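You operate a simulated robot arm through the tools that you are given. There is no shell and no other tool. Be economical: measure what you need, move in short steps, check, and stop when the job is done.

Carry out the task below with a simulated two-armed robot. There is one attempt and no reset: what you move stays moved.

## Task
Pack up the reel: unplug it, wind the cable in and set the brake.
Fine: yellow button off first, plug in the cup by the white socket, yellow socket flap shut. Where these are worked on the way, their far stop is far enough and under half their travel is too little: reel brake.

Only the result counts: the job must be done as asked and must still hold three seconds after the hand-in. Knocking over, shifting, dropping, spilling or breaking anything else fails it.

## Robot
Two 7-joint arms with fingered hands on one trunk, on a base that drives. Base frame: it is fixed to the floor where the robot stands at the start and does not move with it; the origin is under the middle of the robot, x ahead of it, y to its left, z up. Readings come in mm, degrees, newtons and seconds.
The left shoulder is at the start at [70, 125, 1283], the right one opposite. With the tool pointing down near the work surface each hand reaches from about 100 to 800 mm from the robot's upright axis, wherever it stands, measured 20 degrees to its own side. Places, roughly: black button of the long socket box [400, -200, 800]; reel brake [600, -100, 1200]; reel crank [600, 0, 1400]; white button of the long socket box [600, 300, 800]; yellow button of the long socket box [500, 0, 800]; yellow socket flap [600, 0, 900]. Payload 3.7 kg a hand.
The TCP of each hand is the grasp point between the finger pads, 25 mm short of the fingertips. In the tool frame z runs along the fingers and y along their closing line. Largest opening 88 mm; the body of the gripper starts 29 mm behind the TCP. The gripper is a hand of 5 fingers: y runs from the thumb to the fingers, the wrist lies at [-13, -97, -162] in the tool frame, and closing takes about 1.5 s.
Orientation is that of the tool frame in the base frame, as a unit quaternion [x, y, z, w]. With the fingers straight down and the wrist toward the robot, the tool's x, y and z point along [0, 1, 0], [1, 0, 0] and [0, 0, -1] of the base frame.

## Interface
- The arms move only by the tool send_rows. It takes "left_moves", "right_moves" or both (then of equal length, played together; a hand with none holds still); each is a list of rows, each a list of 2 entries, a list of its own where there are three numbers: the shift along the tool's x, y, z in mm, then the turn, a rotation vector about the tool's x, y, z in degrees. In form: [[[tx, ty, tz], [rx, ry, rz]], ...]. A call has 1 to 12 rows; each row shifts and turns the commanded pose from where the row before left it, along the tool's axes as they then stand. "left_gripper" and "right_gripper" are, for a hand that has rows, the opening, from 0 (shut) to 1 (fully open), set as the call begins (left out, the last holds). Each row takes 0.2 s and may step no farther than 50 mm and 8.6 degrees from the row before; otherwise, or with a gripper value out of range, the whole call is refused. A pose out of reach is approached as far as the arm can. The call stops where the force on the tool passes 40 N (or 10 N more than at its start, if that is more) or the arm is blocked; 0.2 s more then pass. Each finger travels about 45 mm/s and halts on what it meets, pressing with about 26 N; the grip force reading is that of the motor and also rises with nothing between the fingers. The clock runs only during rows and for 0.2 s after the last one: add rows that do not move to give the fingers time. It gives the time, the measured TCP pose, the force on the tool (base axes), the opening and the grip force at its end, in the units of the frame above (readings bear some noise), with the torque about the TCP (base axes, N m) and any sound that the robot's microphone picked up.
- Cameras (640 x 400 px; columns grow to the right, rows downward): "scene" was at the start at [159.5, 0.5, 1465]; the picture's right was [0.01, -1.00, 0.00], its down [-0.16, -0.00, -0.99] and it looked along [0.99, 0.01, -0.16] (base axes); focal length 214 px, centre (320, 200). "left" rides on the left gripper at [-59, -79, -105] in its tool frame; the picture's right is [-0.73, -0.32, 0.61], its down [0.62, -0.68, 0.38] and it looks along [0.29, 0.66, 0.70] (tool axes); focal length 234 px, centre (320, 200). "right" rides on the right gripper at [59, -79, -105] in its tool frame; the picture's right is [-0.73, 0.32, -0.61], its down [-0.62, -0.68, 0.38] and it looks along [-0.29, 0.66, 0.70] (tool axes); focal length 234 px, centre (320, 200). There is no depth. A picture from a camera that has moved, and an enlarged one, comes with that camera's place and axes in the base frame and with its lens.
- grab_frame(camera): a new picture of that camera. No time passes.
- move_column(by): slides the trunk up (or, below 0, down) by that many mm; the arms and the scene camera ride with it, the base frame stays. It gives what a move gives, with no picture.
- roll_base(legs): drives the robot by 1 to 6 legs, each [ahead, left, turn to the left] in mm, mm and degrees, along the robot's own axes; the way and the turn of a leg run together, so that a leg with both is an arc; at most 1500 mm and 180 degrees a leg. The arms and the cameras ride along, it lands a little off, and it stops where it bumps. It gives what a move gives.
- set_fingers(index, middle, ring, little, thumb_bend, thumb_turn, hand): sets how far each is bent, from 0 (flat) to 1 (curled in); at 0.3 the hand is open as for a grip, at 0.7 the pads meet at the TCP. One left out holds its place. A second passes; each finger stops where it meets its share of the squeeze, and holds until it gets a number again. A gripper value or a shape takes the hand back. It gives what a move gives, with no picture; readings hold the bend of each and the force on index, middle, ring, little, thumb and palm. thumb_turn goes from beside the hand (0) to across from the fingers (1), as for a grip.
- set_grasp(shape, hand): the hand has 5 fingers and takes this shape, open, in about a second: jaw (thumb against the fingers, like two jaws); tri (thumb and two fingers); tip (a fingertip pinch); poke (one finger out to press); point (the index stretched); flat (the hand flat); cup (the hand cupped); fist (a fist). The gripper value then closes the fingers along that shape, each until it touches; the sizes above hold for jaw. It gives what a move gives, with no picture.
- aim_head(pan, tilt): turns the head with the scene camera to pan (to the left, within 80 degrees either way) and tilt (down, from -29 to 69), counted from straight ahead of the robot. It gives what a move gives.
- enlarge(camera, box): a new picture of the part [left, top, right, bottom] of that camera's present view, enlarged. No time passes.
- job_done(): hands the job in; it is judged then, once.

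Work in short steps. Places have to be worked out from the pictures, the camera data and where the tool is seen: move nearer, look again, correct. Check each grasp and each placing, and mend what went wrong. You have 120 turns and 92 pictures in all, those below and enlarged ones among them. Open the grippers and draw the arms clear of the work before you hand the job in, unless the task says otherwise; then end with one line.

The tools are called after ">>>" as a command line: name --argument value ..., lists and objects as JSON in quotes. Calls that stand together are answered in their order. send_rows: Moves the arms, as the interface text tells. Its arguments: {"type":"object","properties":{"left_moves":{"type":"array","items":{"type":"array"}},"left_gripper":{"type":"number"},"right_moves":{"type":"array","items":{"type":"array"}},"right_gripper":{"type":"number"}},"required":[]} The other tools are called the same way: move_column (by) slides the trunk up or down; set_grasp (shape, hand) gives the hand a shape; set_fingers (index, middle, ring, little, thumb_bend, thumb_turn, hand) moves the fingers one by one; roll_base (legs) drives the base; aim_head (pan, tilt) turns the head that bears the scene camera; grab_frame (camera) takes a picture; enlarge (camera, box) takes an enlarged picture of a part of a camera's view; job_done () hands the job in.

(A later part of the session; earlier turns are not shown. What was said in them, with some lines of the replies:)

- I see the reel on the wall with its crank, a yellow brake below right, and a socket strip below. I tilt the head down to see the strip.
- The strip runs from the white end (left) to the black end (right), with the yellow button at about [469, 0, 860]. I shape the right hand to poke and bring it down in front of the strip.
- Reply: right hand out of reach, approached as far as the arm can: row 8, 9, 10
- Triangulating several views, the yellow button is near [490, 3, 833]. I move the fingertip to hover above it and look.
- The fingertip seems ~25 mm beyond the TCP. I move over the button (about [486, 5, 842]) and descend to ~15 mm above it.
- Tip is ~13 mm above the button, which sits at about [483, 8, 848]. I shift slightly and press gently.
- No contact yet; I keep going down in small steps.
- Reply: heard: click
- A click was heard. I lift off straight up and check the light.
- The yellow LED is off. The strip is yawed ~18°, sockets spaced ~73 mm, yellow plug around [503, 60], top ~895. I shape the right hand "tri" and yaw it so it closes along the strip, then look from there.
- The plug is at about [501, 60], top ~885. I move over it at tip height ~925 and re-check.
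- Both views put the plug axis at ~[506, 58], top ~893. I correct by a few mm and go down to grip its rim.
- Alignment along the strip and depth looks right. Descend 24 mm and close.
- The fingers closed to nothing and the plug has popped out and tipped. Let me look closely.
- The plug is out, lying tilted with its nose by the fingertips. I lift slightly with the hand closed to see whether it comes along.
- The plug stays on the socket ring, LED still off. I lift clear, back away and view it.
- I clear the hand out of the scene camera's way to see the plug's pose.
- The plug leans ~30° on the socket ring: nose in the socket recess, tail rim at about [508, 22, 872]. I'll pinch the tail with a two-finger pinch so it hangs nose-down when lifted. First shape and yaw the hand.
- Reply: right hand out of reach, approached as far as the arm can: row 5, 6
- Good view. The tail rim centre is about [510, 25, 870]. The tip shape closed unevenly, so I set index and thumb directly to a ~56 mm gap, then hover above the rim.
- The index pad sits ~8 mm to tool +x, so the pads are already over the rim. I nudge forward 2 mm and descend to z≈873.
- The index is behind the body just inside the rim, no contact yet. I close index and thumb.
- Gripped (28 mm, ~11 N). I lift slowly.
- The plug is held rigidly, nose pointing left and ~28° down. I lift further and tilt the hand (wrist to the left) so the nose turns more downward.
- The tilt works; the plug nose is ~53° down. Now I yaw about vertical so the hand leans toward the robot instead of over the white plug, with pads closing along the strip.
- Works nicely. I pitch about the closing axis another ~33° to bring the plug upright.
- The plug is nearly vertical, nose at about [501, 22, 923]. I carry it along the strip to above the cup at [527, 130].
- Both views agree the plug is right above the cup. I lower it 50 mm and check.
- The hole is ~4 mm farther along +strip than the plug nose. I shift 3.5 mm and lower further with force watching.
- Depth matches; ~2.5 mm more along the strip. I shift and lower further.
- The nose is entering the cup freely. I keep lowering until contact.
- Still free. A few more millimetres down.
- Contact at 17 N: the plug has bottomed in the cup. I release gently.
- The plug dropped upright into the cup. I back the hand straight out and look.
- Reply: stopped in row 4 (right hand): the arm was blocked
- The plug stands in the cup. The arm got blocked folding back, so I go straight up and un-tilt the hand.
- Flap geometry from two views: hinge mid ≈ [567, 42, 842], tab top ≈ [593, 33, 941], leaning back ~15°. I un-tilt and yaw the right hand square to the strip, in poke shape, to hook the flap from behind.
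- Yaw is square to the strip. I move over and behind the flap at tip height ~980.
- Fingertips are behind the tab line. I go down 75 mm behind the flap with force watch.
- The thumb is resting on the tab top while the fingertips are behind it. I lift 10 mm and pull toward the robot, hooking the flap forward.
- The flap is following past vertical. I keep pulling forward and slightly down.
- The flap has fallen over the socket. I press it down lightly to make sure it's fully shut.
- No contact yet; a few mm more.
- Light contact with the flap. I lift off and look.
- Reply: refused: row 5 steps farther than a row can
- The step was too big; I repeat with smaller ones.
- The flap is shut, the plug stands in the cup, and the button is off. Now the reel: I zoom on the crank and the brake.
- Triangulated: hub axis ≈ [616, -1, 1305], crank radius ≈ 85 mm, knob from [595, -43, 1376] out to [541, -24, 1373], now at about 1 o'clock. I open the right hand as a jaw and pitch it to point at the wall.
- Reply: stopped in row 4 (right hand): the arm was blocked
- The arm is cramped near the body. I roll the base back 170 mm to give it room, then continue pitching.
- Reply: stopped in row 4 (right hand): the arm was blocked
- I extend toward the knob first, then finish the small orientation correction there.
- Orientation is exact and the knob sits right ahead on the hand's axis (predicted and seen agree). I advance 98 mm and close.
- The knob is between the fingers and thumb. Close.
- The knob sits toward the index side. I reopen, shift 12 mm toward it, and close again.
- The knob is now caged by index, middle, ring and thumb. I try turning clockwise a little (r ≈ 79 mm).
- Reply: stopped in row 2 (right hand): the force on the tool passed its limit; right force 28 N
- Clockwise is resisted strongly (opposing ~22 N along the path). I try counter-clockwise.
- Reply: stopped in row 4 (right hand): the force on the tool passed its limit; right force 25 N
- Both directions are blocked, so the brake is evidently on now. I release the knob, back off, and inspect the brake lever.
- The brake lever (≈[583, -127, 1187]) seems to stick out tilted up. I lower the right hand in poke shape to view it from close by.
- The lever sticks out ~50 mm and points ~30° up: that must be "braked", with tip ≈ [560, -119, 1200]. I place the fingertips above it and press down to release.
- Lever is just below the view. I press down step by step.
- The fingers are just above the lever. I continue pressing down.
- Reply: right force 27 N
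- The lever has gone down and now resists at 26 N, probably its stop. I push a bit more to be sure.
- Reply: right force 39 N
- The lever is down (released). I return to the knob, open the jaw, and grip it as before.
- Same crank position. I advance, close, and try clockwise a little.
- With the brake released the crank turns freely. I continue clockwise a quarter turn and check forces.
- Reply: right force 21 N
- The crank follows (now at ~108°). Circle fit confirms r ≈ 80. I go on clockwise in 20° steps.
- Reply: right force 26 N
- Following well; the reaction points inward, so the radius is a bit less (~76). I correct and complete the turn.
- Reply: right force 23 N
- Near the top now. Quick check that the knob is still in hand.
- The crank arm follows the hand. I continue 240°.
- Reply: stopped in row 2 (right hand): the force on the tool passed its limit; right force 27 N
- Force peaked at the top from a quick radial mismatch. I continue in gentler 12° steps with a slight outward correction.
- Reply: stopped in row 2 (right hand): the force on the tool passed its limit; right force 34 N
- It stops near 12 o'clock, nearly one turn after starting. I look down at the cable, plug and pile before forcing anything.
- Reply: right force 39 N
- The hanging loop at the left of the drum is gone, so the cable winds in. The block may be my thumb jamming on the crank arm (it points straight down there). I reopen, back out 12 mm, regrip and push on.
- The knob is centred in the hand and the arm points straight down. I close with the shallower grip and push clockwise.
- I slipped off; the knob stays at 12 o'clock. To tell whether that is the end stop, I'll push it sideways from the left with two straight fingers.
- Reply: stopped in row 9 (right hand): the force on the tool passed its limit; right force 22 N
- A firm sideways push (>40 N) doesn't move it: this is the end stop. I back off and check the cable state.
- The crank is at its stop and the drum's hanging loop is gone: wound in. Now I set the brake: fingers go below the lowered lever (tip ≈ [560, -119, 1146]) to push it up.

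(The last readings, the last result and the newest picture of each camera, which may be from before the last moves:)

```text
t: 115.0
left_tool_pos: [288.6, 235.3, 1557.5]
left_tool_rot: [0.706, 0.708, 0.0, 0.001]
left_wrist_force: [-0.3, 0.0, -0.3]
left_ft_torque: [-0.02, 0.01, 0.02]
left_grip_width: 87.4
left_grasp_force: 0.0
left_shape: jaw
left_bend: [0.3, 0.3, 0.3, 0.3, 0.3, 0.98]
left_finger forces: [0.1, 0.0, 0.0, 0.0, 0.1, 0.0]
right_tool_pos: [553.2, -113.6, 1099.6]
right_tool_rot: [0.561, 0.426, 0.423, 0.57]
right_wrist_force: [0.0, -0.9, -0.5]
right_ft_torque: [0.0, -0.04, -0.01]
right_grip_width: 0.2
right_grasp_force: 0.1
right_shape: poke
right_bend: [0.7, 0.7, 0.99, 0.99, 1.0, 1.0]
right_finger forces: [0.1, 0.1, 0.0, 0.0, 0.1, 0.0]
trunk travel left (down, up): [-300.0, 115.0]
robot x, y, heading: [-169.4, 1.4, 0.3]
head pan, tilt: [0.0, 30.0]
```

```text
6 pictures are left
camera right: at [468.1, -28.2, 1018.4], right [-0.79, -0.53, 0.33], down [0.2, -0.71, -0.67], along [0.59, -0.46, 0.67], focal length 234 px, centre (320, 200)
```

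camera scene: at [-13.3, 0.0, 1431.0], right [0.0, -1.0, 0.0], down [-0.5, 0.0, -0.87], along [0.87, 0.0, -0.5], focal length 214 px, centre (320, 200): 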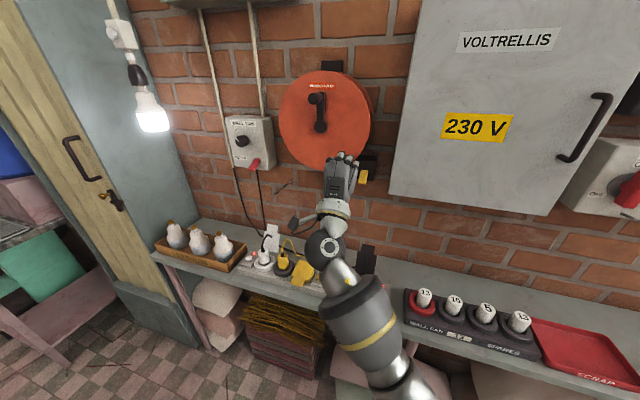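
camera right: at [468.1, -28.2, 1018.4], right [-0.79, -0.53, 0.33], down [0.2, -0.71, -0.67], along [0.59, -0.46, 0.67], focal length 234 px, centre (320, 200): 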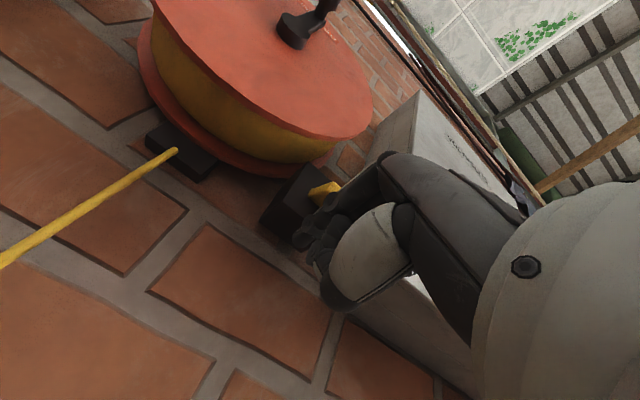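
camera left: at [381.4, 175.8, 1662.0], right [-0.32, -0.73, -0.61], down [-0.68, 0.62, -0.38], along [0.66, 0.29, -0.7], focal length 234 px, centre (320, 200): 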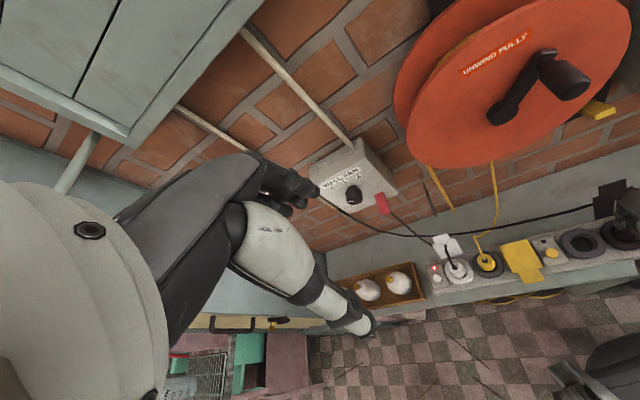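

The drum is full of cable. The lever is right above the fingers; I push up.

>>> send_rows --right_moves '[[[0, 7, 0], [0, 0, 0]], [[0, 7, 0], [0, 0, 0]], [[0, 7, 0], [0, 0, 0]], [[0, 7, 0], [0, 0, 0]], [[0, 7, 0], [0, 0, 0]], [[0, 7, 0], [0, 0, 0]], [[0, 6, 0], [0, 0, 0]], [[0, 6, 0], [0, 0, 0]], [[0, 6, 0], [0, 0, 0]], [[0, 6, 0], [0, 0, 0]]]'

>>> enlarge --camera "right" --box '[200, 120, 440, 270]'

```text
t: 117.2
left_tool_pos: [291.1, 235.2, 1557.9]
left_tool_rot: [0.706, 0.709, 0.0, -0.001]
left_wrist_force: [0.4, -0.6, -0.1]
left_ft_torque: [-0.01, 0.05, 0.01]
left_grip_width: 87.6
left_grasp_force: 0.1
left_shape: jaw
left_bend: [0.3, 0.3, 0.3, 0.3, 0.3, 0.98]
left_finger forces: [0.0, 0.0, 0.0, 0.0, 0.0, 0.0]
right_tool_pos: [556.2, -119.3, 1166.6]
right_tool_rot: [0.562, 0.426, 0.422, 0.569]
right_wrist_force: [0.8, -0.4, -0.7]
right_ft_torque: [0.02, -0.02, 0.01]
right_grip_width: 0.0
right_grasp_force: 0.1
right_shape: poke
right_bend: [0.7, 0.7, 0.99, 0.99, 1.0, 1.0]
right_finger forces: [0.0, 0.1, 0.1, 0.0, 0.0, 0.1]
trunk travel left (down, up): [-300.0, 115.0]
robot x, y, heading: [-172.4, -0.1, 0.3]
head pan, tilt: [0.0, 30.0]
```

```text
2.67 times, centred on (320, 195) of right
camera zoom: at [470.9, -33.6, 1085.4], right [-0.79, -0.52, 0.33], down [0.19, -0.71, -0.67], along [0.59, -0.46, 0.66], focal length 624 px, centre (320, 213)
```

zoom: 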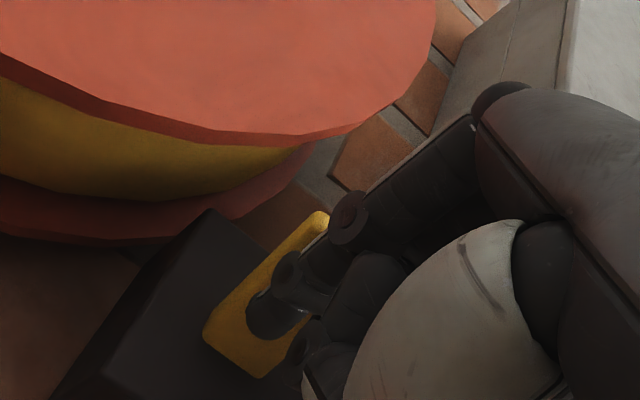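

The lever has swung up and now rests near its original raised angle. I push slightly more to seat it at the stop.

>>> send_rows --right_moves '[[[0, 4, 0], [0, 0, 0]], [[0, 4, 0], [0, 0, 0]], [[0, 4, 0], [0, 0, 0]], [[0, 4, 0], [0, 0, 0]], [[0, 4, 0], [0, 0, 0]], [[0, 4, 0], [0, 0, 0]]]'

```text
t: 118.6
left_tool_pos: [291.4, 234.6, 1556.4]
left_tool_rot: [0.706, 0.708, -0.001, 0.001]
left_wrist_force: [-1.0, -0.6, -0.2]
left_ft_torque: [-0.03, 0.0, -0.02]
left_grip_width: 87.8
left_grasp_force: 0.1
left_shape: jaw
left_bend: [0.3, 0.3, 0.3, 0.3, 0.3, 0.98]
left_finger forces: [0.0, 0.0, 0.0, 0.0, 0.0, 0.0]
right_tool_pos: [552.6, -115.5, 1184.8]
right_tool_rot: [0.562, 0.431, 0.419, 0.568]
right_wrist_force: [-8.8, 1.4, -26.4]
right_ft_torque: [0.07, 0.39, -0.06]
right_grip_width: 0.0
right_grasp_force: 0.0
right_shape: poke
right_bend: [0.7, 0.7, 0.99, 0.99, 1.0, 1.0]
right_finger forces: [19.6, 8.3, 0.0, 0.0, 0.0, 0.1]
trunk travel left (down, up): [-300.0, 115.0]
robot x, y, heading: [-173.1, 0.4, 0.1]
head pan, tilt: [0.0, 30.0]
```

The lever is against its stop (26 N). I drop away below it and withdraw, then check.

>>> send_rows --right_moves '[[[0, -15, 0], [0, 0, 0]], [[0, -20, 0], [0, 0, 0]], [[0, -10, -20], [0, 0, 0]], [[0, 0, -40], [0, 0, 0]], [[0, 0, -40], [0, 0, 0]], [[-30, 0, -30], [0, 0, 0]], [[-40, 0, 0], [0, 0, 0]], [[-40, 0, 0], [0, 0, 0]]]'

>>> set_grasp --hand "right" --shape "jaw"

>>> grab_frame --camera "scene"

```text
t: 120.4
left_tool_pos: [288.2, 234.2, 1559.5]
left_tool_rot: [0.706, 0.709, 0.001, 0.0]
left_wrist_force: [-0.4, -0.5, 0.7]
left_ft_torque: [0.01, 0.0, 0.02]
left_grip_width: 87.6
left_grasp_force: 0.0
left_shape: jaw
left_bend: [0.3, 0.3, 0.3, 0.3, 0.3, 0.98]
left_finger forces: [0.0, 0.1, 0.0, 0.1, 0.0, 0.0]
right_tool_pos: [399.7, -189.9, 1145.1]
right_tool_rot: [0.56, 0.427, 0.424, 0.57]
right_wrist_force: [-0.1, 0.3, 0.5]
right_ft_torque: [0.01, -0.01, -0.02]
right_grip_width: 0.0
right_grasp_force: 0.2
right_shape: poke
right_bend: [0.7, 0.7, 0.99, 0.99, 1.0, 1.0]
right_finger forces: [0.0, 0.0, 0.0, 0.0, 0.0, 0.0]
trunk travel left (down, up): [-300.0, 115.0]
robot x, y, heading: [-168.1, -1.3, 0.5]
head pan, tilt: [0.0, 30.0]
```

```text
t: 121.3
left_tool_pos: [288.7, 235.0, 1558.2]
left_tool_rot: [0.706, 0.708, 0.0, 0.001]
left_wrist_force: [0.0, -0.1, 0.4]
left_ft_torque: [0.01, 0.01, 0.03]
left_grip_width: 87.6
left_grasp_force: 0.1
left_shape: jaw
left_bend: [0.3, 0.3, 0.3, 0.3, 0.3, 0.98]
left_finger forces: [0.1, 0.1, 0.0, 0.0, 0.0, 0.0]
right_tool_pos: [398.7, -187.5, 1144.4]
right_tool_rot: [0.56, 0.427, 0.424, 0.569]
right_wrist_force: [-1.0, -0.5, -0.4]
right_ft_torque: [-0.02, 0.0, 0.0]
right_grip_width: 87.7
right_grasp_force: 0.0
right_shape: jaw
right_bend: [0.3, 0.3, 0.3, 0.3, 0.3, 0.98]
right_finger forces: [0.0, 0.0, 0.1, 0.0, 0.1, 0.0]
trunk travel left (down, up): [-300.0, 115.0]
robot x, y, heading: [-169.8, 0.5, 0.2]
head pan, tilt: [0.0, 30.0]
```

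```text
4 pictures are left
camera scene: at [-13.3, 0.3, 1431.0], right [0.0, -1.0, 0.0], down [-0.5, 0.0, -0.87], along [0.87, 0.0, -0.5], focal length 214 px, centre (320, 200)
```

scene: 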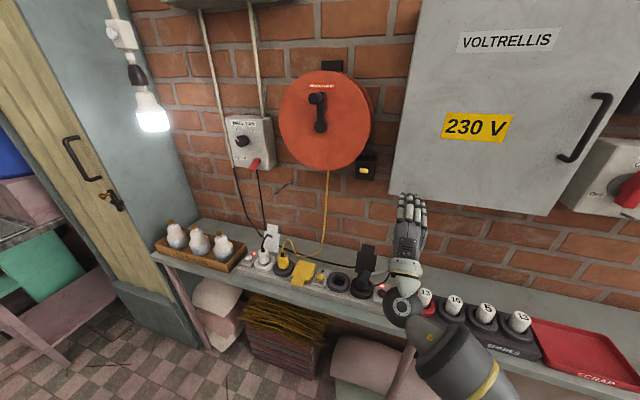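

Everything looks in place. I zoom in on the strip and brake for a last check.

>>> enlarge --camera "scene" --box '[240, 140, 400, 300]'

```text
2.50 times, centred on (320, 220) of scene
camera zoom: at [-13.3, 0.3, 1431.0], right [0.0, -1.0, 0.0], down [-0.5, 0.0, -0.87], along [0.87, 0.0, -0.5], focal length 536 px, centre (320, 150)
```

zoom: 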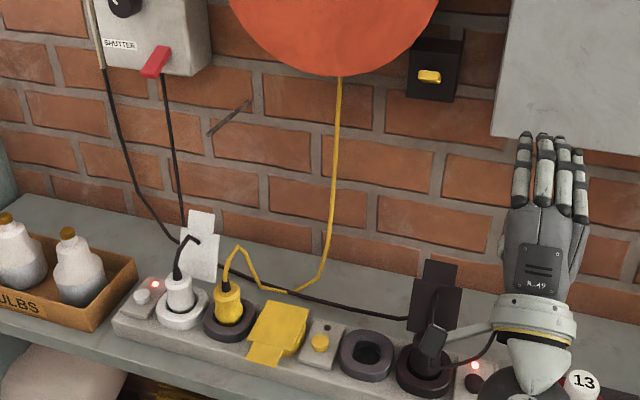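

Button off, plug upright in the cup, flap shut, cable wound, brake up. I roll back to clear the work and hand in.

>>> roll_base --legs '[[-150, 0, 0]]'

>>> job_done

```text
t: 122.7
left_tool_pos: [136.3, 235.7, 1557.5]
left_tool_rot: [0.706, 0.708, 0.0, 0.002]
left_wrist_force: [0.3, 0.5, 0.3]
left_ft_torque: [-0.01, 0.0, -0.01]
left_grip_width: 87.6
left_grasp_force: 0.2
left_shape: jaw
left_bend: [0.3, 0.3, 0.3, 0.3, 0.3, 0.98]
left_finger forces: [0.0, 0.0, 0.0, 0.1, 0.0, 0.1]
right_tool_pos: [248.6, -190.0, 1145.4]
right_tool_rot: [0.559, 0.427, 0.424, 0.57]
right_wrist_force: [-0.7, 0.9, 0.7]
right_ft_torque: [0.0, 0.0, -0.01]
right_grip_width: 88.0
right_grasp_force: 0.1
right_shape: jaw
right_bend: [0.3, 0.3, 0.3, 0.3, 0.3, 0.98]
right_finger forces: [0.1, 0.1, 0.0, 0.0, 0.0, 0.1]
trunk travel left (down, up): [-300.0, 115.0]
robot x, y, heading: [-322.7, 0.9, 0.2]
head pan, tilt: [0.0, 30.0]
```

```text
The job is handed in.
```

The reel is packed up and handed in: yellow button off first, plug standing in the cup by the white socket, yellow flap shut, cable wound in until the crank hit its stop, and the brake lever pushed back up to its stop.
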